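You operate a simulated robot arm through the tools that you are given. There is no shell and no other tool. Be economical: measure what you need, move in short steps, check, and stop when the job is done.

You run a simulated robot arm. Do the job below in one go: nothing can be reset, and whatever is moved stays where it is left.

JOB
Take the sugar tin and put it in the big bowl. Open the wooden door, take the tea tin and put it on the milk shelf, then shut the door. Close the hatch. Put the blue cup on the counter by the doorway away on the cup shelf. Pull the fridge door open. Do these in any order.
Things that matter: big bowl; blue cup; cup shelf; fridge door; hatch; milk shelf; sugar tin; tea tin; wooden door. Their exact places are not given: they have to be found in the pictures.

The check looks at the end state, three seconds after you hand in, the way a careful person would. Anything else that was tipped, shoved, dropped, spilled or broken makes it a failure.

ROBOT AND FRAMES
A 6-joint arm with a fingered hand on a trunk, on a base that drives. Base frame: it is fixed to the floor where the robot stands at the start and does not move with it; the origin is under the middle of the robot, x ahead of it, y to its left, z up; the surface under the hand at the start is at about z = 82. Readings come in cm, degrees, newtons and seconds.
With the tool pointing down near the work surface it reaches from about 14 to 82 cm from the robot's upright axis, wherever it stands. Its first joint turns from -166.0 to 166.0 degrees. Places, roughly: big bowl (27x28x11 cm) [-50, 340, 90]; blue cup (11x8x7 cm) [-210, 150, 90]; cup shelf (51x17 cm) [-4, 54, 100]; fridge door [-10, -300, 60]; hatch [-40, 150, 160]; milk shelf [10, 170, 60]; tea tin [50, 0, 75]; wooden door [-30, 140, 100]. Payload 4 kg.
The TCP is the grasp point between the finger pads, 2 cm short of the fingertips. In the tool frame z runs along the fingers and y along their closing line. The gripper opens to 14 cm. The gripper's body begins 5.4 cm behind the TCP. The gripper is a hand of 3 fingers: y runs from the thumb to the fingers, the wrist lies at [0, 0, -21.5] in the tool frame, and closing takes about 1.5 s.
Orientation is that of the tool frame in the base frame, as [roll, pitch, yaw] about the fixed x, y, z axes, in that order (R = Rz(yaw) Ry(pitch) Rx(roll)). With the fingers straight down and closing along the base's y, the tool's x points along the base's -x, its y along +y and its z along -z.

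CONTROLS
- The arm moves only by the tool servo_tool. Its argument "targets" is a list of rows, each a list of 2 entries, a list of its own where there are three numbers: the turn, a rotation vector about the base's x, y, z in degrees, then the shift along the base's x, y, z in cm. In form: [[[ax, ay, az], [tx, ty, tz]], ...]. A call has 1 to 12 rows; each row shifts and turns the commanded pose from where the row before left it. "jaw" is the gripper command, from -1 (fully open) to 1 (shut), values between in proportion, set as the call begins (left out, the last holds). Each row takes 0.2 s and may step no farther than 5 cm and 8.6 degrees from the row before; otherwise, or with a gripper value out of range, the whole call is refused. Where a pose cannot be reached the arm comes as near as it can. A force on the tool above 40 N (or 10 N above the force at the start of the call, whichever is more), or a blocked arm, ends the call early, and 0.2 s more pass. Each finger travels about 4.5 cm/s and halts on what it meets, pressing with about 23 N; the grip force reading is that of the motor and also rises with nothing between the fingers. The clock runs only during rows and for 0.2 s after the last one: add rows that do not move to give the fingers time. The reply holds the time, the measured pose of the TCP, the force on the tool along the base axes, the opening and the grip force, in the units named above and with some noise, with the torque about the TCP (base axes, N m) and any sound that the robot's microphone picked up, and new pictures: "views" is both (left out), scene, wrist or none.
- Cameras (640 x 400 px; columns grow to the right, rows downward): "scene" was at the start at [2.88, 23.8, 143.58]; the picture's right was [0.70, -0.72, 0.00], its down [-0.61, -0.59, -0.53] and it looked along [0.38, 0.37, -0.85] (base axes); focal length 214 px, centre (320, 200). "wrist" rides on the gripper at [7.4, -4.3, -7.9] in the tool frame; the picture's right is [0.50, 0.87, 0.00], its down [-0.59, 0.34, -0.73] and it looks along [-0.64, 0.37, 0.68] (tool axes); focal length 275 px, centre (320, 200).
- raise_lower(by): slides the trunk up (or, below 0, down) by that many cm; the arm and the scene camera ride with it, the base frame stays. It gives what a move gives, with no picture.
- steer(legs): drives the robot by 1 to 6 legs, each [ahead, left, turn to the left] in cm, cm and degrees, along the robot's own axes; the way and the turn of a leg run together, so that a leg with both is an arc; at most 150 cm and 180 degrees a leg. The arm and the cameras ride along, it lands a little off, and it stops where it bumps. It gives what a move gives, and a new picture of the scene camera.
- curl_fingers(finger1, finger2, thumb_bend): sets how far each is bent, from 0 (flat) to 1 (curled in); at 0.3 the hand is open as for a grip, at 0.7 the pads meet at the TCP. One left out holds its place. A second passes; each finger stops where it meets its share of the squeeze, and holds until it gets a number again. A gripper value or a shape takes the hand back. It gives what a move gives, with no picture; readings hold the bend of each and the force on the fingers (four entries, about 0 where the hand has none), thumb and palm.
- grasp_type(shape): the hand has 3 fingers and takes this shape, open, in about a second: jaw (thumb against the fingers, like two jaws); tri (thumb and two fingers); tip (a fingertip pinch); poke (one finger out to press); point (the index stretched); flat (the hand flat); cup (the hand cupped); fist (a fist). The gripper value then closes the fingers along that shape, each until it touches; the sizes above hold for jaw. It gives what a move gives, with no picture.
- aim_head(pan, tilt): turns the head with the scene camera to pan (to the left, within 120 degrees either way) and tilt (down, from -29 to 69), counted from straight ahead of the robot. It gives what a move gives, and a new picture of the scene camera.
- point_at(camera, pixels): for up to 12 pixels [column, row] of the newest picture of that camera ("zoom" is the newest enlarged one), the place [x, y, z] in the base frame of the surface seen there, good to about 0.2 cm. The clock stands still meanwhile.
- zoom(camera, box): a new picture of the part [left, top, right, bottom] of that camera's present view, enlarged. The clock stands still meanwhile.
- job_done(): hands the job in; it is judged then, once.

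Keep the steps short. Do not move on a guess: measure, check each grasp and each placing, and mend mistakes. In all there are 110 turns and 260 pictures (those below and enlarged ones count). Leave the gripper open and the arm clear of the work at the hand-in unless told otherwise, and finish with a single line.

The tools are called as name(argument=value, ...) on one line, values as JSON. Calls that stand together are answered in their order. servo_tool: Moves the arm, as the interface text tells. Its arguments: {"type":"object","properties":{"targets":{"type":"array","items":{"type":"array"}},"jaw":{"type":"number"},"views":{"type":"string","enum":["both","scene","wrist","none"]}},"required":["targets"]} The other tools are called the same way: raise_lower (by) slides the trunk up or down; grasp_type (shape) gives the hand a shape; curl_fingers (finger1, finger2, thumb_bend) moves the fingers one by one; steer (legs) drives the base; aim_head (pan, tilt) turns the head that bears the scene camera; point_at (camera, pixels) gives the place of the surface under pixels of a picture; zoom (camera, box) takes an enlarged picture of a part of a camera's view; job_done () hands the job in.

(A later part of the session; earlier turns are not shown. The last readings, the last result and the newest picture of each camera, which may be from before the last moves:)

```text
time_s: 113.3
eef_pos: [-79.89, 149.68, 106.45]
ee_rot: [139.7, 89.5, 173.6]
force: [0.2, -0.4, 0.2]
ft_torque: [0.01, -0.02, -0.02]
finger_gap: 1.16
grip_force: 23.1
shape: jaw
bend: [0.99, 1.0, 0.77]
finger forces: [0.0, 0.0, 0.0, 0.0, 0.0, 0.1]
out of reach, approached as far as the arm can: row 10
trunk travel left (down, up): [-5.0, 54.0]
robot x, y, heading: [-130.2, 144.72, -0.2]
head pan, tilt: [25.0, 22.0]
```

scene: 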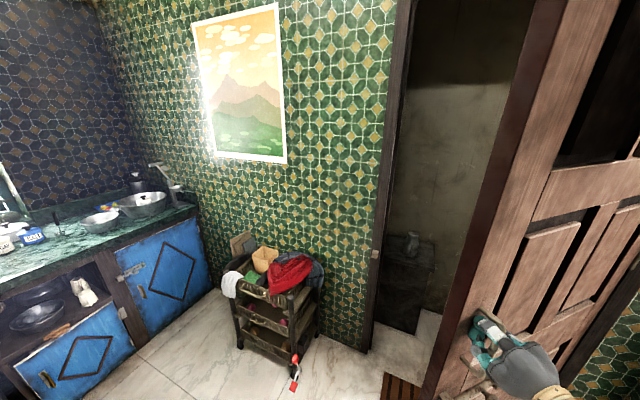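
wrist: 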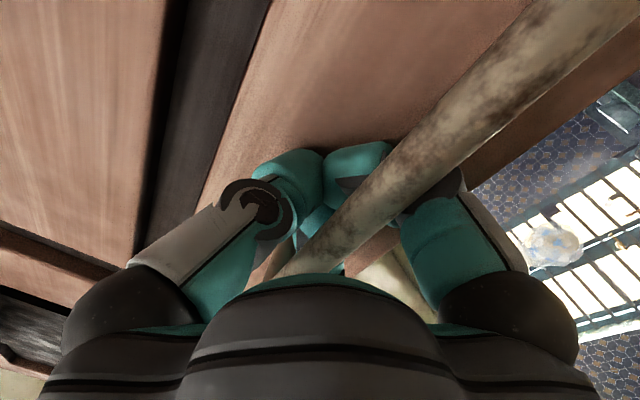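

The door is open about 40° and the fingers have slipped off the bar. I open the hand and see.

servo_tool(targets=[[[0, 0, 0], [0, 0, 0]], [[0, 0, 0], [0, 0, 0]], [[0, 0, 0], [0, 0, 0]], [[0, 0, 0], [0, 0, 0]], [[0, 0, 0], [0, 0, 0]], [[0, 0, 0], [0, 0, 0]], [[0, 0, 0], [0, 0, 0]], [[0, 0, 0], [0, 0, 0]]], jaw=-1)

```text
time_s: 115.1
eef_pos: [-80.13, 149.86, 106.43]
ee_rot: [144.4, 89.6, 178.5]
force: [0.5, 0.8, 0.4]
ft_torque: [0.02, -0.02, -0.02]
finger_gap: 14.0
grip_force: 0.1
shape: jaw
bend: [0.3, 0.3, 0.3]
finger forces: [0.1, 0.1, 0.0, 0.0, 0.0, 0.0]
trunk travel left (down, up): [-5.0, 54.0]
robot x, y, heading: [-130.05, 145.02, -0.2]
head pan, tilt: [25.0, 22.0]
```

scene: 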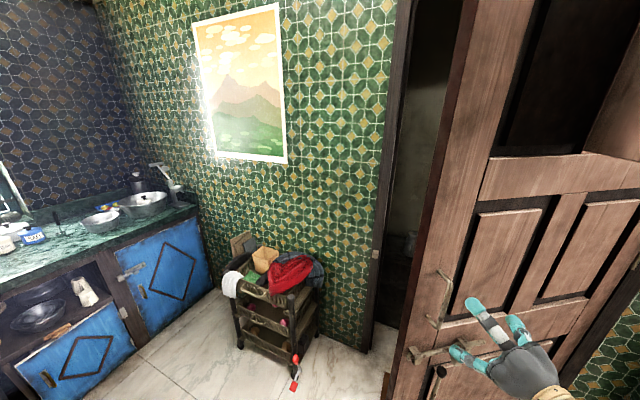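
wrist: 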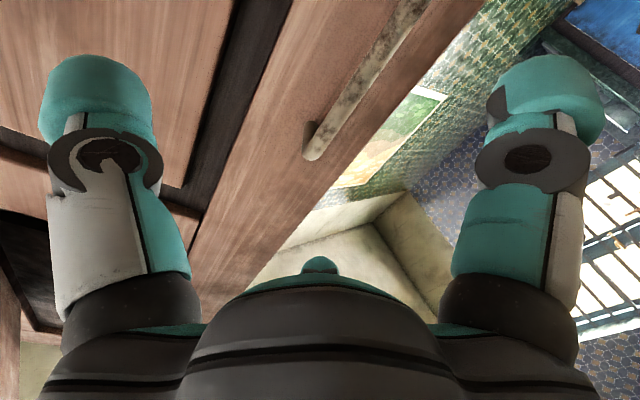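

The door swung back somewhat on release. I measure its edge now.

point_at(camera="scene", pixels=[[450, 290], [430, 322], [410, 357], [540, 200], [600, 120]])

servo_tool(targets=[[[0, 0, 0], [0, 0, 0]], [[0, 0, 0], [0, 0, 0]], [[0, 0, 0], [0, 0, 0]], [[0, 0, 0], [0, 0, 0]], [[0, 0, 0], [0, 0, 0]], [[0, 0, 0], [0, 0, 0]], [[0, 0, 0], [0, 0, 0]], [[0, 0, 0], [0, 0, 0]]], views="scene")

point_at(camera="scene", pixels=[[450, 290], [430, 322], [410, 357], [540, 200]])

```text
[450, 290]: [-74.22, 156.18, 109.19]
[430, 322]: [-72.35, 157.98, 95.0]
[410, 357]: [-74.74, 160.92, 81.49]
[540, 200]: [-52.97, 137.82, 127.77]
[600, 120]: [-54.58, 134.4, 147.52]
```

```text
time_s: 116.9
eef_pos: [-80.02, 149.82, 106.37]
ee_rot: [144.4, 89.6, 178.6]
force: [0.4, 0.6, -0.3]
ft_torque: [0.04, -0.01, 0.02]
finger_gap: 13.99
grip_force: 0.1
shape: jaw
bend: [0.3, 0.3, 0.3]
finger forces: [0.1, 0.1, 0.0, 0.0, 0.0, 0.0]
trunk travel left (down, up): [-5.0, 54.0]
robot x, y, heading: [-130.15, 144.85, -0.0]
head pan, tilt: [25.0, 22.0]
```

scene: 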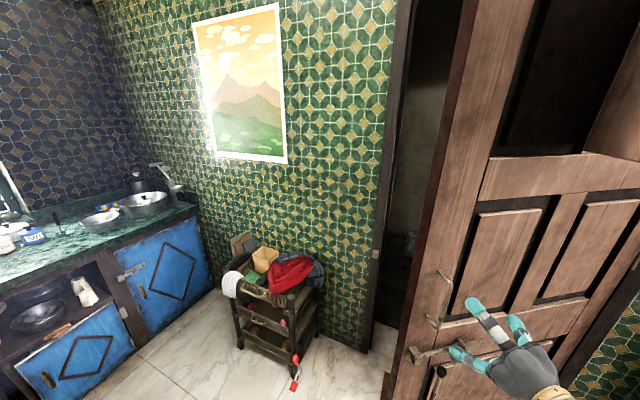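

```text
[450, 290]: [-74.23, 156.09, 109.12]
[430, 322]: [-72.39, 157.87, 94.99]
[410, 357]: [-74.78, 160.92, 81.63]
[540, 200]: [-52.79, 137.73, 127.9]
```

The door stays at about 35°, no spring. I move the robot around so the hand can get behind the free edge: back 8, left 22, then ahead 20 and left 13.

steer(legs=[[-8, 0, 0], [0, 22, 0], [20, 13, 0]])

aim_head(pan=-15, tilt=30)

```text
time_s: 120.7
eef_pos: [-67.83, 184.76, 106.52]
ee_rot: [145.6, 89.4, 179.5]
force: [0.0, 0.2, 0.5]
ft_torque: [-0.02, -0.02, 0.01]
finger_gap: 13.98
grip_force: 0.0
shape: jaw
bend: [0.3, 0.3, 0.3]
finger forces: [0.0, 0.1, 0.0, 0.1, 0.0, 0.1]
trunk travel left (down, up): [-5.0, 54.0]
robot x, y, heading: [-117.55, 180.05, -0.2]
head pan, tilt: [25.0, 22.0]
```

scene: 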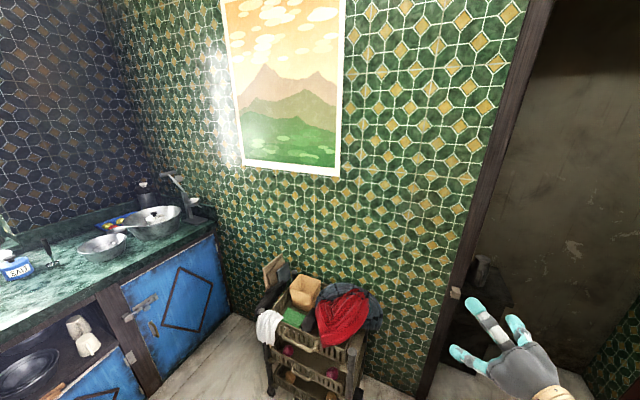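

```text
time_s: 121.7
eef_pos: [-67.69, 184.86, 106.5]
ee_rot: [144.3, 89.6, 178.2]
force: [-0.1, 0.5, -0.8]
ft_torque: [0.01, 0.0, 0.01]
finger_gap: 14.0
grip_force: 0.0
shape: jaw
bend: [0.3, 0.3, 0.3]
finger forces: [0.0, 0.0, 0.0, 0.0, 0.0, 0.0]
trunk travel left (down, up): [-5.0, 54.0]
robot x, y, heading: [-117.39, 180.52, -0.6]
head pan, tilt: [-15.0, 30.0]
```

scene: 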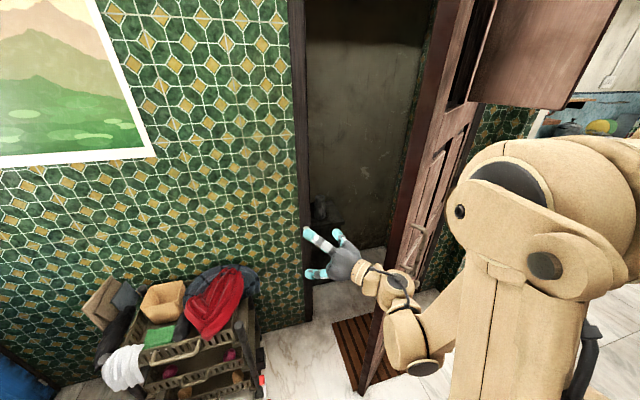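

I close the hand to a fist-like paddle and turn it so it points into the doorway, clear of the edge at [-72,163].

servo_tool(targets=[[[0, 0, -8], [0, 0.5, 0]], [[0, 0, -8], [0, 0.5, 0]], [[0, 0, -8], [0, 0.5, 0]], [[0, 0, -8], [0, 0.5, 0]], [[0, 0, -8], [0, 0, 0]], [[0, 0, -8], [0, 0, 0]], [[0, 0, -8], [0, 0, 0]], [[0, 0, -8], [0, 0, 0]], [[0, 0, -6], [0, 0, 0]], [[0, 0, 0], [0, 0, 0]]], jaw=1)

```text
time_s: 123.9
eef_pos: [-67.48, 186.85, 107.3]
ee_rot: [145.0, 89.7, 108.9]
force: [0.5, 0.1, -0.5]
ft_torque: [0.0, -0.01, -0.01]
finger_gap: 0.02
grip_force: 23.0
shape: jaw
bend: [0.72, 0.72, 0.7]
finger forces: [0.0, 0.0, 0.0, 0.1, 0.0, 0.1]
out of reach, approached as far as the arm can: row 1, 2
trunk travel left (down, up): [-5.0, 54.0]
robot x, y, heading: [-117.57, 180.17, -0.4]
head pan, tilt: [-15.0, 30.0]
```

scene: 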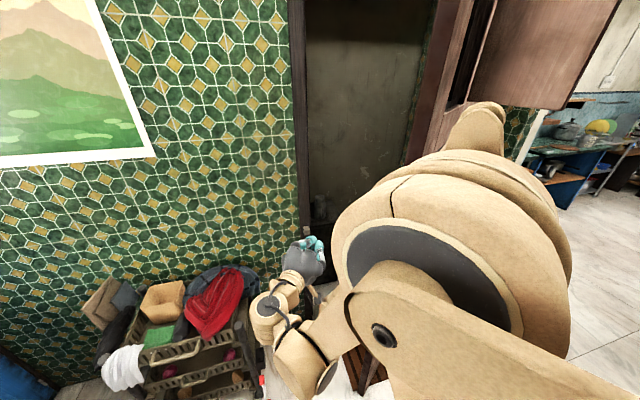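
wrist: 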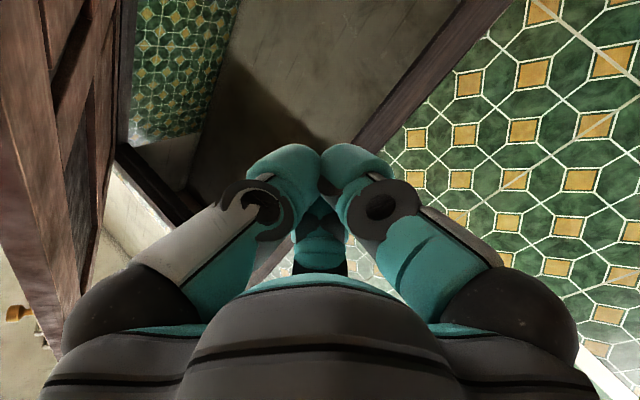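

The elbow looks near the door's outside. I check distances.

point_at(camera="scene", pixels=[[480, 115], [500, 130], [455, 200], [300, 370], [440, 80], [480, 90], [600, 60], [465, 140]])

aim_head(pan=-55, tilt=10)

```text
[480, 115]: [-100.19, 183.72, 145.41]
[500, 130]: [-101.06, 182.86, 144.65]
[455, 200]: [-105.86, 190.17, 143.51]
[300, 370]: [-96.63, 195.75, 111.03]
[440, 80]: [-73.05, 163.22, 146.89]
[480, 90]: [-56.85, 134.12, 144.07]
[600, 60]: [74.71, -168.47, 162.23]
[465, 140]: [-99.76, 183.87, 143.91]
```

```text
time_s: 125.0
eef_pos: [-67.57, 186.81, 107.45]
ee_rot: [145.6, 89.6, 109.3]
force: [0.6, -0.1, 0.2]
ft_torque: [0.05, 0.0, 0.0]
finger_gap: 0.0
grip_force: 22.8
shape: jaw
bend: [0.72, 0.72, 0.7]
finger forces: [0.0, 0.0, 0.0, 0.1, 0.1, 0.1]
trunk travel left (down, up): [-5.0, 54.0]
robot x, y, heading: [-117.94, 179.91, -0.2]
head pan, tilt: [-55.0, 10.0]
```

scene: 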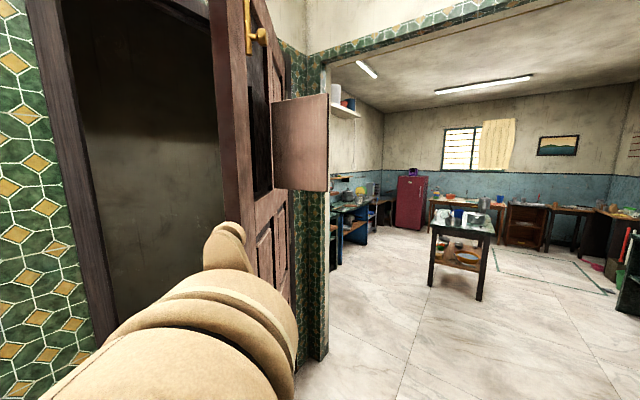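

Elbow is clear. I insert the hand behind the edge and start sweeping the door open.

servo_tool(targets=[[[0, 0, 0], [2.1, -3.36, 0]], [[0, 0, 0], [2.1, -3.36, 0]], [[0, 0, 0], [2.1, -3.36, 0]], [[0, 0, 0], [2.1, -3.36, 0]], [[0, 0, 0], [2.1, -3.36, 0]], [[0, 0, 2.7], [-3.37, -2.45, 0]], [[0, 0, 2.7], [-3.25, -2.61, 0]], [[0, 0, 2.7], [-3.08, -2.77, 0]], [[0, 0, 2.7], [-2.89, -2.9, 0]], [[0, 0, 0], [0, 0, 0]]])

```text
time_s: 127.2
eef_pos: [-69.61, 159.19, 107.24]
ee_rot: [135.8, 89.6, 110.6]
force: [0.1, -0.1, -0.1]
ft_torque: [0.01, -0.01, 0.02]
finger_gap: 0.0
grip_force: 22.7
shape: jaw
bend: [0.72, 0.72, 0.7]
finger forces: [0.0, 0.0, 0.0, 0.1, 0.0, 0.0]
trunk travel left (down, up): [-5.0, 54.0]
robot x, y, heading: [-117.59, 180.17, -0.4]
head pan, tilt: [-55.0, 10.0]
```

scene: 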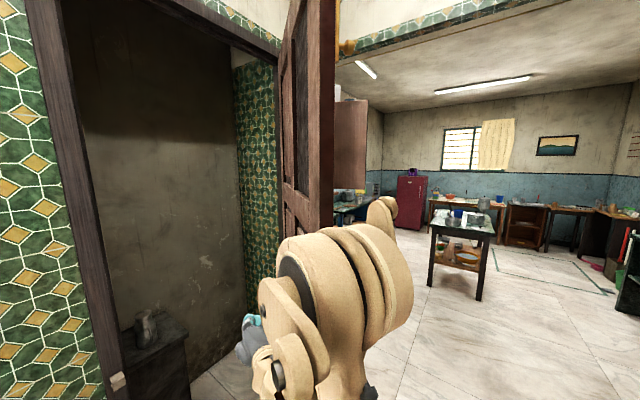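
wrist: 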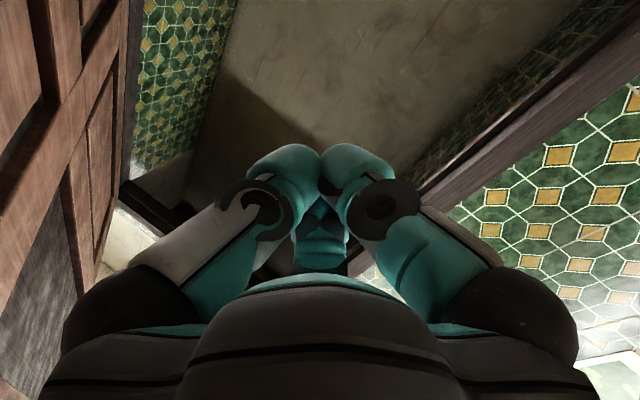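

Moving well with no strain. Sweep on.

servo_tool(targets=[[[0, 0, 2.7], [-2.7, -3.02, 0]], [[0, 0, 2.7], [-2.51, -3.13, 0]], [[0, 0, 2.7], [-2.31, -3.23, 0]], [[0, 0, 2.7], [-2.11, -3.31, 0]], [[0, 0, 2.7], [-1.91, -3.39, 0]], [[0, 0, 0], [0, 0, 0]]], views="scene")

```text
time_s: 128.6
eef_pos: [-81.16, 143.15, 107.41]
ee_rot: [147.0, 89.5, 135.3]
force: [0.3, -0.4, 0.5]
ft_torque: [-0.04, 0.02, 0.0]
finger_gap: 0.0
grip_force: 23.3
shape: jaw
bend: [0.72, 0.72, 0.7]
finger forces: [0.1, 0.0, 0.0, 0.1, 0.0, 0.1]
trunk travel left (down, up): [-5.0, 54.0]
robot x, y, heading: [-117.51, 179.87, -0.3]
head pan, tilt: [-55.0, 10.0]
```

scene: 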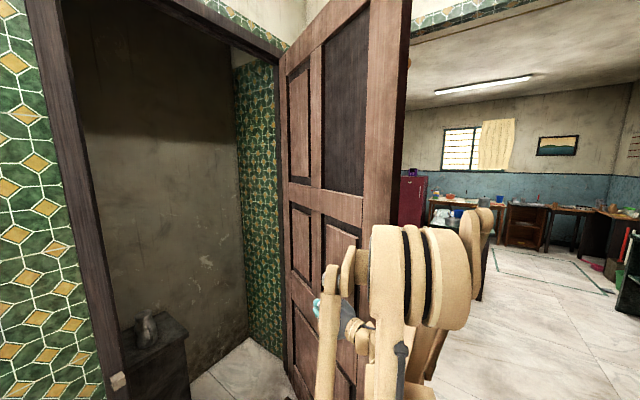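

servo_tool(targets=[[[0, 0, 2.7], [-1.7, -3.46, 0]], [[0, 0, 2.7], [-1.49, -3.51, 0]], [[0, 0, 2.7], [-1.29, -3.54, 0]], [[0, 0, 2.7], [-1.07, -3.56, 0]], [[0, 0, 2.7], [-0.87, -3.58, 0]], [[0, 0, 2.7], [-0.66, -3.59, 0]], [[0, 0, 0], [0, 0, 0]]], views="scene")

point_at(camera="scene", pixels=[[400, 150], [300, 100], [300, 250], [148, 325], [165, 350], [150, 390], [120, 340], [200, 250], [240, 200], [90, 200], [115, 380], [220, 370]])

```text
time_s: 130.2
eef_pos: [-88.16, 121.65, 107.33]
ee_rot: [143.3, 89.5, 147.7]
force: [0.6, 0.1, -0.3]
ft_torque: [0.0, -0.03, -0.02]
finger_gap: 0.0
grip_force: 23.5
shape: jaw
bend: [0.72, 0.72, 0.7]
finger forces: [0.1, 0.0, 0.0, 0.1, 0.0, 0.0]
trunk travel left (down, up): [-5.0, 54.0]
robot x, y, heading: [-117.5, 180.13, -0.4]
head pan, tilt: [-55.0, 10.0]
```

scene: 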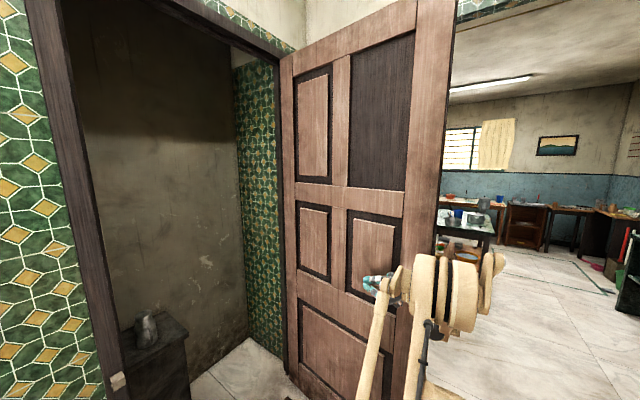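

```text
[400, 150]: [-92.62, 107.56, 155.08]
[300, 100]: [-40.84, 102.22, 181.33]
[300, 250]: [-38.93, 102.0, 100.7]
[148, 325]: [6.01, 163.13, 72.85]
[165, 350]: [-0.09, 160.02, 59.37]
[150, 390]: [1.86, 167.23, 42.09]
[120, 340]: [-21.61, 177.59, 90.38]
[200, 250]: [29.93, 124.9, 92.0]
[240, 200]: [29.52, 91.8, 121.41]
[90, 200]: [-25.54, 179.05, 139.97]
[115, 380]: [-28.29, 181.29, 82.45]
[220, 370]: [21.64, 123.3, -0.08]
```

Door is open ~84°. Inside, a small cabinet with a milk jug on top at z ≈ 60 is the milk shelf. I withdraw the hand and turn it back to pointing down.

servo_tool(targets=[[[0, 0, 0], [1, 4.5, 0]], [[0, 0, 0], [1, 4.5, 0]], [[0, 0, 0], [0, 4.5, 0]], [[0, 0, 0], [0, 4.5, 0]], [[0, 0, 0], [0, 4.5, 0]], [[0, 0, 0], [0, 4.5, 0]], [[0, 0, 0], [2, 4.5, 0]], [[0, 0, 0], [2, 4.5, 0]], [[0, 0, 0], [2, 4.5, 0]], [[0, 0, 0], [2, 4.5, 0]], [[0, 0, 0], [0, 0, 0]]], views="none", jaw=-1)

servo_tool(targets=[[[-0.64, 8.18, 0], [0, 1, 0]], [[-0.64, 8.18, 0], [0, 1, 0]], [[-0.64, 8.18, 0], [0, 0, 1]], [[-0.64, 8.18, 0], [0, 0, 1]], [[-0.64, 8.18, 0], [0, 0, 1]], [[-0.64, 8.18, 0], [0, 0, 1]], [[-0.64, 8.18, 0], [0, 0, 1]], [[-0.64, 8.18, 0], [0, 0, 1]], [[-0.64, 8.18, 0], [0, 0, 1]], [[-0.64, 8.18, 0], [0, 0, 1]], [[-0.64, 8.18, 0], [0, 0, 0]], [[0, 0, 0], [0, 0, 0]]], views="scene")

```text
time_s: 132.6
eef_pos: [-78.11, 166.75, 108.49]
ee_rot: [151.3, 89.4, 155.7]
force: [0.6, -0.1, -0.3]
ft_torque: [-0.01, -0.01, -0.01]
finger_gap: 14.02
grip_force: 0.1
shape: jaw
bend: [0.3, 0.3, 0.3]
finger forces: [0.0, 0.0, 0.1, 0.0, 0.1, 0.0]
out of reach, approached as far as the arm can: row 9
trunk travel left (down, up): [-5.0, 54.0]
robot x, y, heading: [-118.13, 180.44, -0.2]
head pan, tilt: [-55.0, 10.0]
```

```text
time_s: 135.2
eef_pos: [-81.23, 163.7, 116.12]
ee_rot: [167.2, 9.9, -177.0]
force: [-0.1, -0.7, -0.1]
ft_torque: [0.03, -0.01, -0.02]
finger_gap: 14.02
grip_force: 0.1
shape: jaw
bend: [0.3, 0.3, 0.3]
finger forces: [0.0, 0.0, 0.0, 0.0, 0.0, 0.0]
out of reach, approached as far as the arm can: row 8, 9, 10, 11
trunk travel left (down, up): [-5.0, 54.0]
robot x, y, heading: [-117.88, 179.89, -0.4]
head pan, tilt: [-55.0, 10.0]
```

scene: 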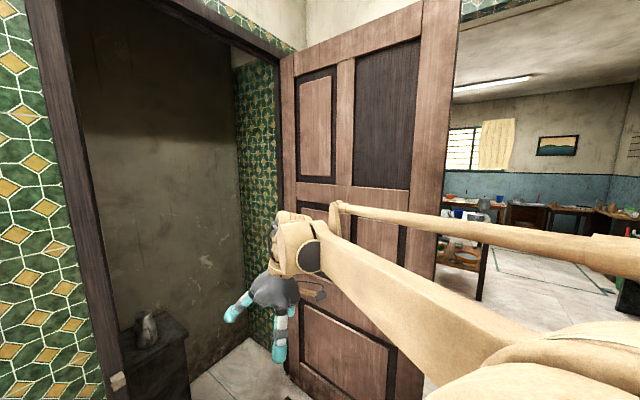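

I drive away from the door and cabinet door tip, then turn to heading 90 so the cup is at my left.

steer(legs=[[-30, -15, 0], [0, -20, 0], [0, 0, 90]])

aim_head(pan=85, tilt=50)

zoom(camera="scene", box=[200, 80, 440, 260])

```text
time_s: 142.4
eef_pos: [-131.18, 181.84, 116.1]
ee_rot: [167.1, 9.8, -87.4]
force: [-0.3, -0.4, 0.5]
ft_torque: [0.0, -0.01, -0.02]
finger_gap: 14.0
grip_force: 0.1
shape: jaw
bend: [0.3, 0.3, 0.3]
finger forces: [0.0, 0.0, 0.0, 0.1, 0.0, 0.0]
trunk travel left (down, up): [-5.0, 54.0]
robot x, y, heading: [-148.09, 145.3, 89.1]
head pan, tilt: [-55.0, 10.0]
```

scene: 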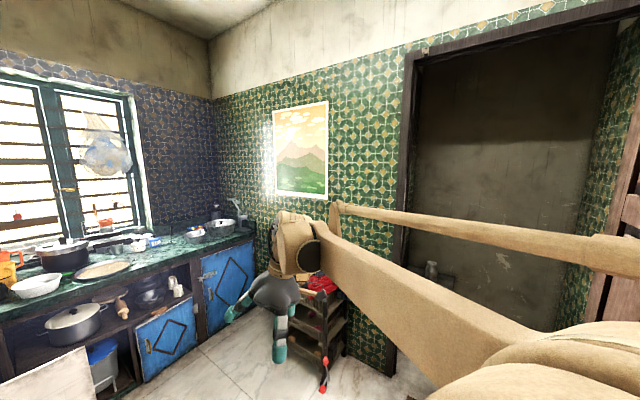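

```text
time_s: 144.6
eef_pos: [-131.21, 181.87, 116.12]
ee_rot: [167.1, 9.9, -87.4]
force: [-0.3, 1.1, -0.4]
ft_torque: [0.03, 0.0, 0.02]
finger_gap: 14.02
grip_force: 0.0
shape: jaw
bend: [0.3, 0.3, 0.3]
finger forces: [0.0, 0.0, 0.0, 0.0, 0.0, 0.0]
trunk travel left (down, up): [-5.0, 54.0]
robot x, y, heading: [-147.87, 145.45, 89.4]
head pan, tilt: [85.0, 50.0]
```

scene: 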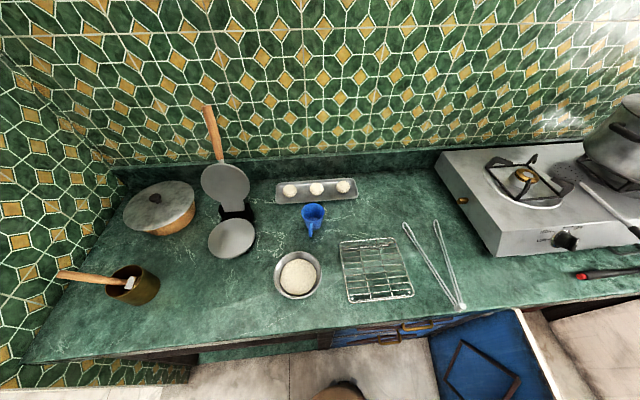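

```text
2.22 times, centred on (320, 170) of scene
```

zoom: 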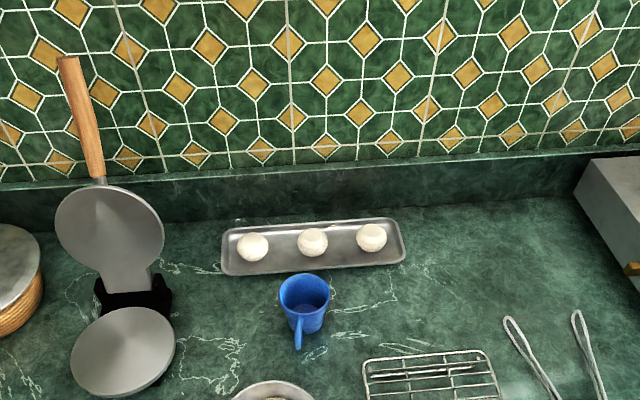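

Cup handle points toward me. Measuring cup and neighbours.

point_at(camera="zoom", pixels=[[282, 288], [330, 288], [305, 278], [303, 312], [298, 345], [305, 295], [285, 318], [325, 318], [310, 265], [370, 240], [68, 70], [300, 372]])

```text
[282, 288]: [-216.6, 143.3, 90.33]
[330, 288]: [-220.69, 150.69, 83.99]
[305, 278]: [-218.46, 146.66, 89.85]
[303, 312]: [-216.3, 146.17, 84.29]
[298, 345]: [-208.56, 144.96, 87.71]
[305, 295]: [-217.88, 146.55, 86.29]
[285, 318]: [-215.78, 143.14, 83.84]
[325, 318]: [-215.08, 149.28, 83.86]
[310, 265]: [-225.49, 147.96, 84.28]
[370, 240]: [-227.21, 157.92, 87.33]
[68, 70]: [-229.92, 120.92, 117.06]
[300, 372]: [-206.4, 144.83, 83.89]
```

Cup: centre ≈ [-214.5,146.6], rim z 90.3, base z 84, handle to +x. I'll straighten the hand down, turn it 90° so it closes along y, and swing left.

servo_tool(targets=[[[-4.6, -6.7, 0], [0, 0, 0]], [[-4.6, -6.7, 0], [0, 0, 0]], [[0, 0, 8], [-4.2, 0.5, 0]], [[0, 0, 8], [-4.2, 0.5, 0]], [[0, 0, 8], [-4.2, 0.5, 0]], [[0, 0, 8], [-4.2, 0.5, 0]], [[0, 0, 8], [-4.2, 0.5, 0]], [[0, 0, 8], [-4.2, 0.5, 0]], [[0, 0, 8], [-4.2, 0, 0]], [[0, 0, 8], [-4.2, 0, 0]], [[0, 0, 8], [-4.2, 0, 0]], [[0, 0, 0], [0, 0, 0]]], views="none")

```text
time_s: 147.2
eef_pos: [-169.14, 184.82, 115.99]
ee_rot: [166.9, 10.4, -15.4]
force: [0.0, 0.5, -0.9]
ft_torque: [0.01, -0.01, 0.01]
finger_gap: 13.98
grip_force: 0.0
shape: jaw
bend: [0.3, 0.3, 0.3]
finger forces: [0.0, 0.0, 0.1, 0.0, 0.0, 0.0]
out of reach, approached as far as the arm can: row 1, 2
trunk travel left (down, up): [-5.0, 54.0]
robot x, y, heading: [-148.12, 145.44, 89.1]
head pan, tilt: [85.0, 50.0]
```

Tilt remains; as I extend over the counter I straighten it.

servo_tool(targets=[[[0, 0, 5], [-4, -2, 0]], [[0, 0, 5], [-4, -2, 0]], [[5, -6.7, 0], [-4, -2, 0]], [[5, -6.7, 0], [-4, -2, 0]], [[0, 0, 0], [-4, -2, 0]], [[0, 0, 0], [0, 0, 0]]], views="none")

```text
time_s: 148.6
eef_pos: [-189.98, 174.11, 116.11]
ee_rot: [166.0, 8.2, -6.1]
force: [-0.8, -0.5, 0.6]
ft_torque: [0.0, 0.04, 0.01]
finger_gap: 14.02
grip_force: 0.1
shape: jaw
bend: [0.3, 0.3, 0.3]
finger forces: [0.0, 0.0, 0.0, 0.0, 0.0, 0.1]
out of reach, approached as far as the arm can: row 3, 4
trunk travel left (down, up): [-5.0, 54.0]
robot x, y, heading: [-147.77, 144.94, 89.4]
head pan, tilt: [85.0, 50.0]
```

The wrist seems to be at a joint limit. Let me look at the arm's posture.

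aim_head(pan=50, tilt=30)

```text
time_s: 149.6
eef_pos: [-189.99, 174.16, 116.06]
ee_rot: [165.8, 8.2, -6.1]
force: [0.3, 0.0, -0.1]
ft_torque: [-0.01, -0.03, 0.01]
finger_gap: 14.0
grip_force: 0.1
shape: jaw
bend: [0.3, 0.3, 0.3]
finger forces: [0.1, 0.1, 0.0, 0.1, 0.0, 0.1]
trunk travel left (down, up): [-5.0, 54.0]
robot x, y, heading: [-148.17, 145.35, 89.1]
head pan, tilt: [50.0, 30.0]
```

scene: 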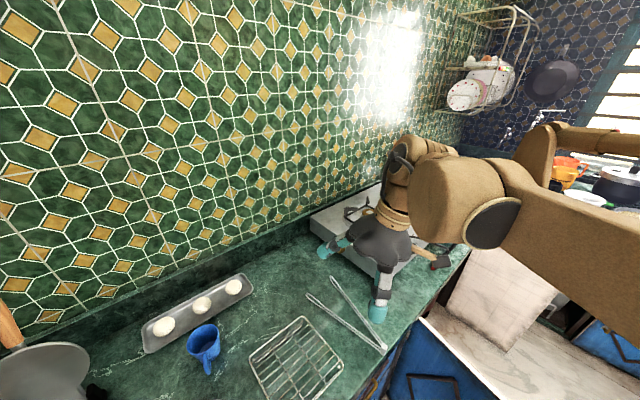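

I believe the forearm roll joint is at its stop (the wrist got into its flipped branch). I'll raise the trunk for room, lift the hand to horizontal on the left, swing it to the right, then bring it down again.

raise_lower(by=20)

servo_tool(targets=[[[-0.72, 8.28, -1.29], [-1, 0.5, 0]], [[-0.72, 8.28, -1.29], [-1, 0.5, 0]], [[-0.72, 8.28, -1.29], [-1, 0.5, 0]], [[-0.72, 8.28, -1.29], [-1, 0.5, 0]], [[-0.72, 8.28, -1.29], [-1, 0.5, 0]], [[-0.72, 8.28, -1.29], [-1, 0.5, 0]], [[-0.72, 8.28, -1.29], [-1, 0.5, 0]], [[-0.72, 8.28, -1.29], [-1, 0.5, 0]], [[-0.72, 8.28, -1.29], [-1, 0.5, 0]], [[0, 0, 0], [0, 0, 0]]], views="none")

```text
time_s: 151.8
eef_pos: [-190.03, 173.99, 136.15]
ee_rot: [165.8, 8.2, -6.1]
force: [-0.6, 0.3, -0.1]
ft_torque: [0.0, 0.03, 0.0]
finger_gap: 13.98
grip_force: 0.0
shape: jaw
bend: [0.3, 0.3, 0.3]
finger forces: [0.0, 0.1, 0.0, 0.1, 0.1, 0.1]
trunk travel left (down, up): [-25.0, 34.0]
robot x, y, heading: [-147.76, 145.47, 89.1]
head pan, tilt: [50.0, 30.0]
```

```text
time_s: 154.0
eef_pos: [-198.98, 178.55, 136.02]
ee_rot: [99.6, 71.2, -71.7]
force: [-0.2, 0.1, 0.1]
ft_torque: [0.04, -0.03, -0.03]
finger_gap: 14.0
grip_force: 0.1
shape: jaw
bend: [0.3, 0.3, 0.3]
finger forces: [0.1, 0.0, 0.0, 0.0, 0.0, 0.0]
trunk travel left (down, up): [-25.0, 34.0]
robot x, y, heading: [-148.1, 145.34, 89.1]
head pan, tilt: [50.0, 30.0]
```

Hand now horizontal, pointing left of the radial. Swing it −84° about z.

servo_tool(targets=[[[0, 0, -7], [0, 0, 0]], [[0, 0, -7], [0, 0, 0]], [[0, 0, -7], [0, 0, 0]], [[0, 0, -7], [0, 0, 0]], [[0, 0, -7], [0, 0, 0]], [[0, 0, -7], [0, 0, 0]], [[0, 0, -7], [0, 0, 0]], [[0, 0, -7], [0, 0, 0]], [[0, 0, -7], [0, 0, 0]], [[0, 0, -7], [0, 0, 0]], [[0, 0, -7], [0, 0, 0]], [[0, 0, -7], [0, 0, 0]]], views="none")

servo_tool(targets=[[[-7.92, -2.1, 0], [0, 0, 0]], [[-7.92, -2.1, 0], [0, 0, 0]], [[-7.92, -2.1, 0], [0, 0, 0]], [[-7.92, -2.1, 0], [0, 0, 0]], [[-7.92, -2.1, 0], [0, 0, 0]], [[-7.92, -2.1, 0], [0, 0, 0]], [[-7.92, -2.1, 0], [0, 0, 0]], [[-7.92, -2.1, 0], [0, 0, 0]], [[-7.92, -2.1, 0], [0, 0, 0]], [[-7.92, -2.1, 0], [0, 0, 0]], [[0, 0, 0], [0, 0, 0]]], views="scene")

```text
time_s: 156.6
eef_pos: [-198.4, 179.37, 135.63]
ee_rot: [102.5, 71.0, -149.8]
force: [0.0, 0.3, 0.4]
ft_torque: [-0.02, -0.02, 0.01]
finger_gap: 13.99
grip_force: 0.1
shape: jaw
bend: [0.3, 0.3, 0.3]
finger forces: [0.0, 0.1, 0.1, 0.0, 0.0, 0.0]
out of reach, approached as far as the arm can: row 6, 7, 8
trunk travel left (down, up): [-25.0, 34.0]
robot x, y, heading: [-148.05, 145.11, 89.2]
head pan, tilt: [50.0, 30.0]
```

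```text
time_s: 159.0
eef_pos: [-198.47, 179.43, 135.91]
ee_rot: [175.3, 2.5, -93.4]
force: [0.7, 0.2, -1.0]
ft_torque: [0.0, -0.01, 0.01]
finger_gap: 13.99
grip_force: 0.0
shape: jaw
bend: [0.3, 0.3, 0.3]
finger forces: [0.0, 0.1, 0.1, 0.1, 0.1, 0.1]
trunk travel left (down, up): [-25.0, 34.0]
robot x, y, heading: [-148.03, 145.69, 88.9]
head pan, tilt: [50.0, 30.0]
```

scene: 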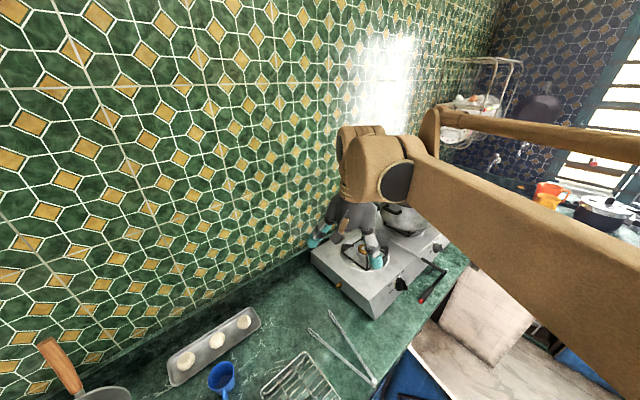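

The wrist is free again. Straighten the rest, yaw to 0 and move over the cup.

servo_tool(targets=[[[-2.77, -4.54, 0], [-1.3, -2.7, 0]], [[0, 0, 8.4], [-1.4, -3, -2]], [[0, 0, 8.5], [-1.4, -3, -2]], [[0, 0, 8.5], [-1.4, -3, -2]], [[0, 0, 8.5], [-1.4, -3, -2]], [[0, 0, 8.5], [-1.4, -3, -2]], [[0, 0, 8.5], [-1.4, -3, -2]], [[0, 0, 8.5], [-1.4, -3, -2]], [[0, 0, 8.5], [-1.5, -3, -2]], [[0, 0, 8.5], [-1.5, -3, -2]], [[0, 0, 8.5], [-1.9, -3.1, -3]], [[0, 0, 8.5], [0, 0, -3]]])

```text
time_s: 161.4
eef_pos: [-212.58, 157.24, 116.44]
ee_rot: [-179.9, 0.2, -19.9]
force: [-0.9, -0.7, 0.4]
ft_torque: [-0.04, 0.02, 0.0]
finger_gap: 14.01
grip_force: 0.0
shape: jaw
bend: [0.3, 0.3, 0.3]
finger forces: [0.1, 0.0, 0.0, 0.1, 0.1, 0.0]
trunk travel left (down, up): [-25.0, 34.0]
robot x, y, heading: [-148.06, 145.45, 89.4]
head pan, tilt: [50.0, 30.0]
stopped in row 11: the arm was blocked; the commanded pose is now the measured one
```

scene: 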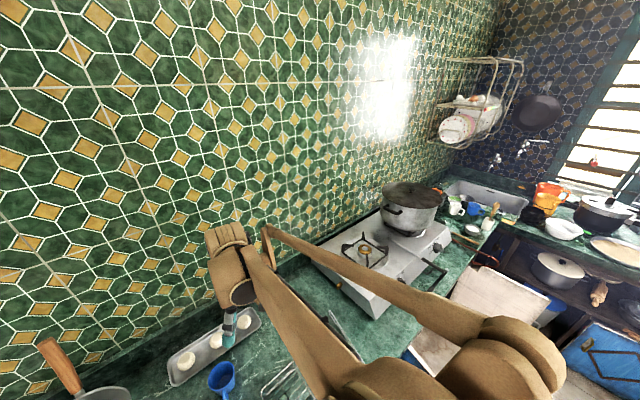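
wrist: 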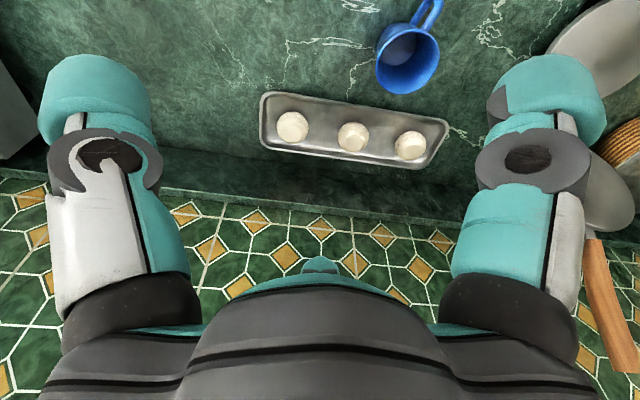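

Blocked near there without force; I continue in smaller steps.

servo_tool(targets=[[[0, 0, 3], [-0.3, -2, 0]], [[0, 0, 3], [-0.3, -2, 0]], [[0, 0, 3], [-0.3, -2, -1]], [[0, 0, 3], [-0.3, -2, -1]], [[0, 0, 3], [-0.3, -1.6, -1]], [[0, 0, 3], [-0.4, -1, -1]], [[0, 0, 2], [0, 0, -1]], [[0, 0, 0], [0, 0, 0]]], views="wrist")

```text
time_s: 163.2
eef_pos: [-214.37, 146.17, 111.34]
ee_rot: [180.0, 0.1, 0.6]
force: [0.4, 0.1, -0.6]
ft_torque: [0.06, -0.03, 0.04]
finger_gap: 13.97
grip_force: 0.1
shape: jaw
bend: [0.3, 0.3, 0.3]
finger forces: [0.0, 0.1, 0.1, 0.1, 0.0, 0.1]
trunk travel left (down, up): [-25.0, 34.0]
robot x, y, heading: [-148.01, 145.22, 89.3]
head pan, tilt: [50.0, 30.0]
```

wrist: 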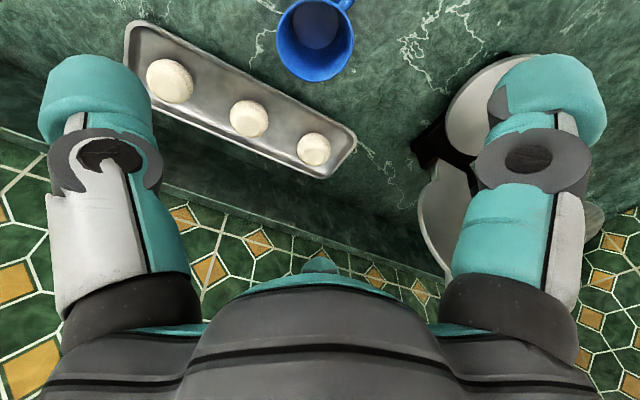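

Measure the cup rim through the wrist camera.

point_at(camera="wrist", pixels=[[279, 35], [352, 42], [310, 70], [318, 3], [346, 4], [315, 78], [315, 40], [300, 62], [342, 65]])

```text
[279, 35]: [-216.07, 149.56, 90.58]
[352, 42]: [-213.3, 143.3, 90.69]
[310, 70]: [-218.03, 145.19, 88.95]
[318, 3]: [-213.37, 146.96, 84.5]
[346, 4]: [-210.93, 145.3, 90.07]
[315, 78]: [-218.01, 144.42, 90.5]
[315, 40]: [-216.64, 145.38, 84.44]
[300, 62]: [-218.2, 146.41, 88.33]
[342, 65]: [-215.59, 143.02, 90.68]
```

Cup centre ≈ [-214.8,146.3]. Descend to z 87.6 and close.

servo_tool(targets=[[[0, 0, 0], [-0.4, 0.1, -4]], [[0, 0, 0], [0, 0, -4]], [[0, 0, 0], [0, 0, -4]], [[0, 0, 0], [0, 0, -4]], [[0, 0, 0], [0, 0, -3.5]], [[0, 0, 0], [0, 0, -2.5]], [[0, 0, 0], [0, 0, -1.7]], [[0, 0, 0], [0, 0, 0]]], views="wrist")

servo_tool(targets=[[[0, 0, 0], [0, 0, 0]], [[0, 0, 0], [0, 0, 0]], [[0, 0, 0], [0, 0, 0]], [[0, 0, 0], [0, 0, 0]], [[0, 0, 0], [0, 0, 0]], [[0, 0, 0], [0, 0, 0]], [[0, 0, 0], [0, 0, 0]], [[0, 0, 0], [0, 0, 0]]], views="wrist", jaw=1)

```text
time_s: 165.0
eef_pos: [-214.67, 146.59, 87.83]
ee_rot: [179.9, 0.2, 0.2]
force: [-0.7, 0.0, 0.5]
ft_torque: [-0.03, -0.04, -0.02]
finger_gap: 13.98
grip_force: 0.1
shape: jaw
bend: [0.3, 0.3, 0.3]
finger forces: [0.3, 0.0, 0.0, 0.0, 0.0, 0.0]
trunk travel left (down, up): [-25.0, 34.0]
robot x, y, heading: [-147.83, 145.7, 89.4]
head pan, tilt: [50.0, 30.0]
```

wrist: 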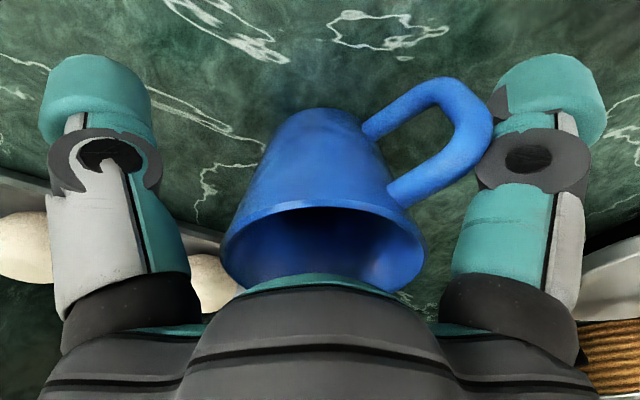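

```text
time_s: 166.8
eef_pos: [-214.66, 146.73, 87.74]
ee_rot: [179.8, 0.2, 0.2]
force: [-0.5, 0.8, 1.0]
ft_torque: [-0.02, -0.02, 0.03]
finger_gap: 5.6
grip_force: 22.9
shape: jaw
bend: [0.38, 0.38, 0.38]
finger forces: [21.0, 19.2, 0.0, 0.0, 20.3, 0.1]
trunk travel left (down, up): [-25.0, 34.0]
robot x, y, heading: [-147.93, 145.61, 89.2]
head pan, tilt: [50.0, 30.0]
```

wrist: 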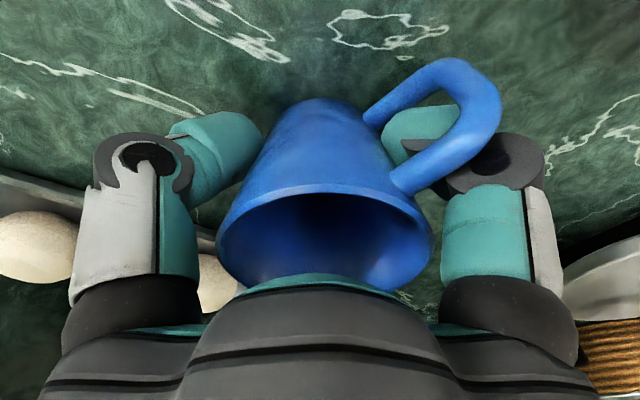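

Gripped (5.6 cm at the tapered body). Lift and swing to the front.

servo_tool(targets=[[[0, 0, 0], [0, 0, 3]], [[0, 0, 0], [0, 0, 5]], [[0, 0, 0], [0, 0, 5]], [[0, 0, 0], [0, 0, 5]], [[0, 0, 0], [0, 0, 5]], [[0, 0, 0], [0, 0, 5]], [[0, 0, -6], [3.5, 2.6, 0]], [[0, 0, -6], [3.5, 2.6, 0]], [[0, 0, -6], [3.5, 2.6, 0]], [[0, 0, -6], [3.5, 2.6, 0]], [[0, 0, -6], [3.5, 2.6, 0]], [[0, 0, -6], [3.5, 2.6, 0]]])

```text
time_s: 169.4
eef_pos: [-193.44, 162.22, 115.81]
ee_rot: [179.9, 0.3, -35.8]
force: [0.4, 0.3, -1.2]
ft_torque: [0.02, -0.02, 0.0]
finger_gap: 5.55
grip_force: 22.9
shape: jaw
bend: [0.38, 0.38, 0.38]
finger forces: [23.2, 20.3, 0.1, 0.0, 21.0, 0.0]
trunk travel left (down, up): [-25.0, 34.0]
robot x, y, heading: [-147.99, 145.37, 89.5]
head pan, tilt: [50.0, 30.0]
```

scene: 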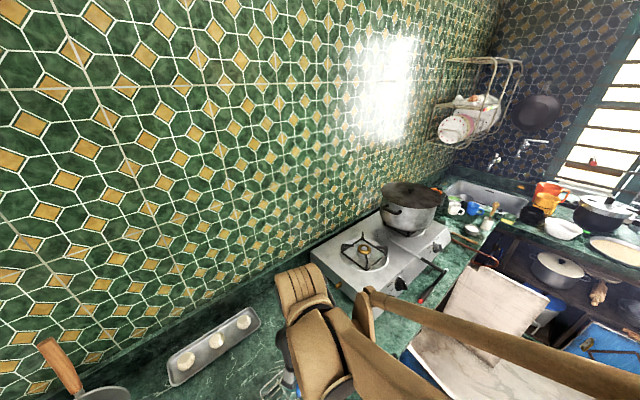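
wrist: 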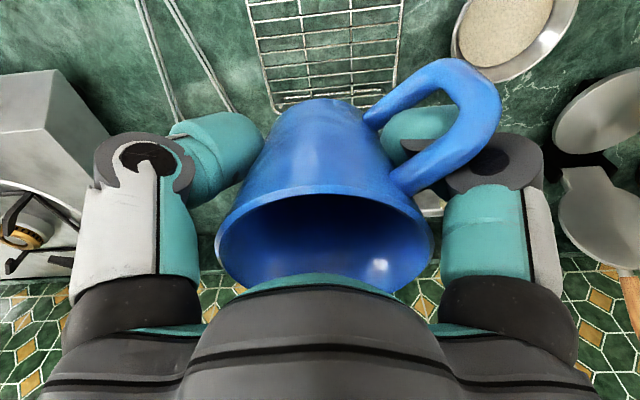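

servo_tool(targets=[[[0, 0, -6], [4, 2.6, 0]], [[0, 0, -6], [4, 2.6, 0]], [[0, 0, -6], [4, 2.6, 0]], [[0, 0, -6], [4, 2.6, 0]], [[0, 0, -6], [4, 2.6, 0]], [[0, 0, -6], [4, 2.6, 0]], [[0, 0, -6], [4, 2.6, 0]], [[0, 0, -6], [4, 2.6, 0]], [[0, 0, -6], [4, 0, 0]], [[0, 0, 0], [0, 0, 0]]], views="none")

aim_head(pan=-100, tilt=25)

```text
time_s: 171.6
eef_pos: [-157.66, 183.02, 115.63]
ee_rot: [179.9, 0.2, -89.8]
force: [-0.5, -0.1, -2.7]
ft_torque: [0.01, -0.03, -0.02]
finger_gap: 5.54
grip_force: 23.1
shape: jaw
bend: [0.38, 0.38, 0.38]
finger forces: [22.3, 19.6, 0.0, 0.0, 20.4, 0.0]
trunk travel left (down, up): [-25.0, 34.0]
robot x, y, heading: [-147.42, 145.37, 89.2]
head pan, tilt: [50.0, 30.0]
```

```text
time_s: 173.9
eef_pos: [-157.71, 182.95, 115.68]
ee_rot: [180.0, 0.2, -89.8]
force: [-0.1, 0.7, -1.9]
ft_torque: [0.02, 0.04, -0.01]
finger_gap: 5.52
grip_force: 23.4
shape: jaw
bend: [0.38, 0.38, 0.38]
finger forces: [22.3, 19.4, 0.0, 0.0, 20.4, 0.0]
trunk travel left (down, up): [-25.0, 34.0]
robot x, y, heading: [-147.89, 145.34, 89.3]
head pan, tilt: [-100.0, 25.0]
```

scene: 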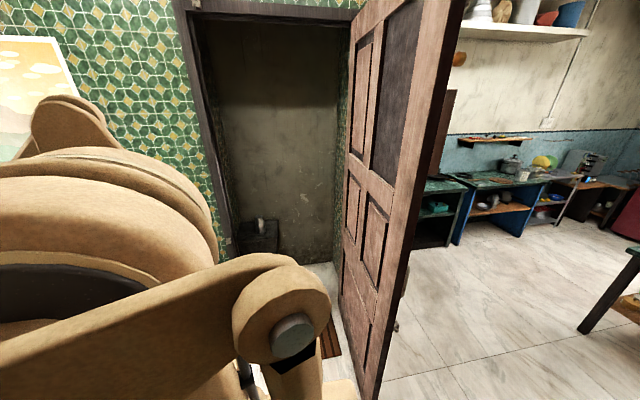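

The upper shelf overhangs the cup shelf (only ~26 cm between), so I'll later need to regrasp the cup with a tilted hand. First I drive back out of the passage and face the start counter again.

steer(legs=[[-145, 3, 0], [0, 0, -90]])

```text
time_s: 184.9
eef_pos: [-114.96, 11.22, 115.68]
ee_rot: [179.9, 0.2, 179.6]
force: [-0.7, 0.4, -2.2]
ft_torque: [0.02, -0.01, 0.01]
finger_gap: 5.55
grip_force: 23.1
shape: jaw
bend: [0.38, 0.38, 0.38]
finger forces: [21.3, 19.1, 0.0, 0.0, 19.9, 0.1]
trunk travel left (down, up): [-25.0, 34.0]
robot x, y, heading: [-152.77, 2.04, -1.7]
head pan, tilt: [-100.0, 25.0]
```

scene: 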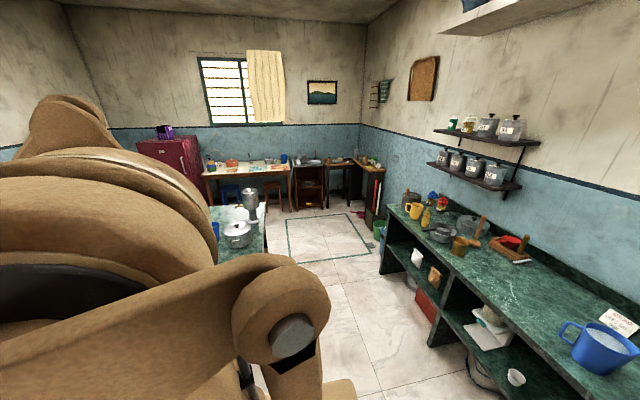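

steer(legs=[[0, 0, 1.7], [144, -3, 0]])

aim_head(pan=85, tilt=30)

```text
time_s: 192.4
eef_pos: [27.65, 8.54, 115.79]
ee_rot: [179.9, 0.2, -179.5]
force: [0.6, 0.4, -1.7]
ft_torque: [0.0, -0.02, 0.0]
finger_gap: 5.53
grip_force: 22.8
shape: jaw
bend: [0.38, 0.38, 0.38]
finger forces: [21.4, 19.2, 0.0, 0.0, 19.9, 0.1]
trunk travel left (down, up): [-25.0, 34.0]
robot x, y, heading: [-10.03, -1.45, -0.7]
head pan, tilt: [-100.0, 25.0]
```

scene: 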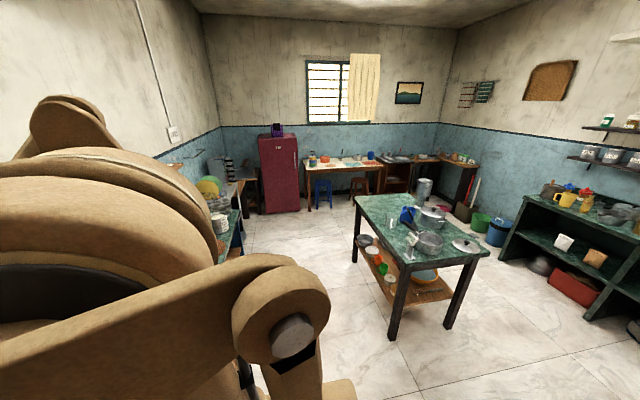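

```text
time_s: 195.2
eef_pos: [27.59, 8.55, 115.68]
ee_rot: [179.9, 0.2, -179.5]
force: [0.2, -0.2, -2.0]
ft_torque: [0.05, 0.0, -0.01]
finger_gap: 5.52
grip_force: 23.2
shape: jaw
bend: [0.38, 0.38, 0.38]
finger forces: [21.5, 19.2, 0.1, 0.0, 19.9, 0.0]
trunk travel left (down, up): [-25.0, 34.0]
robot x, y, heading: [-9.72, -1.13, -0.1]
head pan, tilt: [85.0, 30.0]
```

scene: 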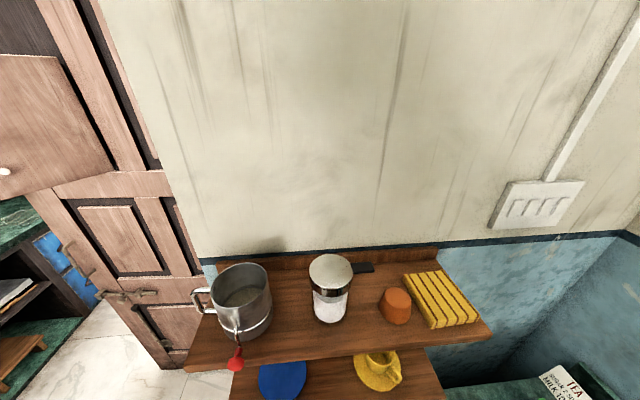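

I measure shelf edges, then lower the trunk for a look beneath.

point_at(camera="scene", pixels=[[400, 345], [490, 330], [190, 368], [350, 375], [280, 378], [330, 395], [260, 380], [305, 375], [410, 375]])

raise_lower(by=-20)

aim_head(pan=88, tilt=42)

```text
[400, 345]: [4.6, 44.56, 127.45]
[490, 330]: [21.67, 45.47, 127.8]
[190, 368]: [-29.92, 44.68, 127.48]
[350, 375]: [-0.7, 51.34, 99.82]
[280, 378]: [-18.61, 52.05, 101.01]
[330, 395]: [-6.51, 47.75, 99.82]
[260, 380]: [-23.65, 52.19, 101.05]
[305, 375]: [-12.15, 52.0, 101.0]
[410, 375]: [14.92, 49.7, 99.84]
```

```text
time_s: 197.3
eef_pos: [27.63, 8.53, 95.74]
ee_rot: [179.9, 0.2, -179.5]
force: [-0.5, -0.2, -1.5]
ft_torque: [0.01, -0.02, 0.0]
finger_gap: 5.55
grip_force: 22.7
shape: jaw
bend: [0.38, 0.38, 0.38]
finger forces: [21.3, 19.1, 0.0, 0.0, 19.9, 0.0]
trunk travel left (down, up): [-5.0, 54.0]
robot x, y, heading: [-9.86, -1.64, -0.4]
head pan, tilt: [85.0, 30.0]
```

```text
time_s: 198.1
eef_pos: [27.49, 8.61, 95.74]
ee_rot: [179.9, 0.2, -179.4]
force: [0.1, 0.2, -2.1]
ft_torque: [0.02, -0.02, -0.01]
finger_gap: 5.53
grip_force: 23.0
shape: jaw
bend: [0.38, 0.38, 0.38]
finger forces: [21.5, 19.2, 0.0, 0.0, 19.8, 0.1]
trunk travel left (down, up): [-5.0, 54.0]
robot x, y, heading: [-10.04, -1.24, -0.7]
head pan, tilt: [88.0, 42.0]
```

scene: 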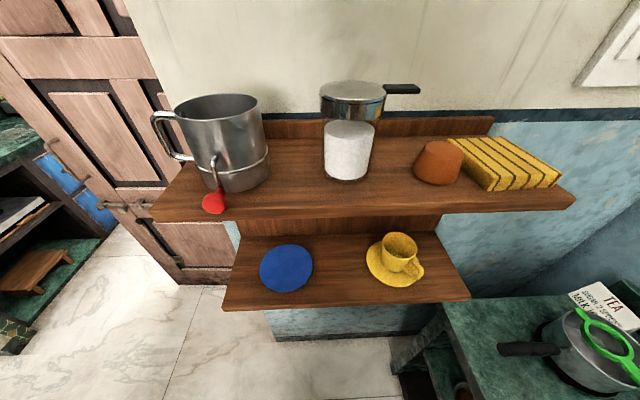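

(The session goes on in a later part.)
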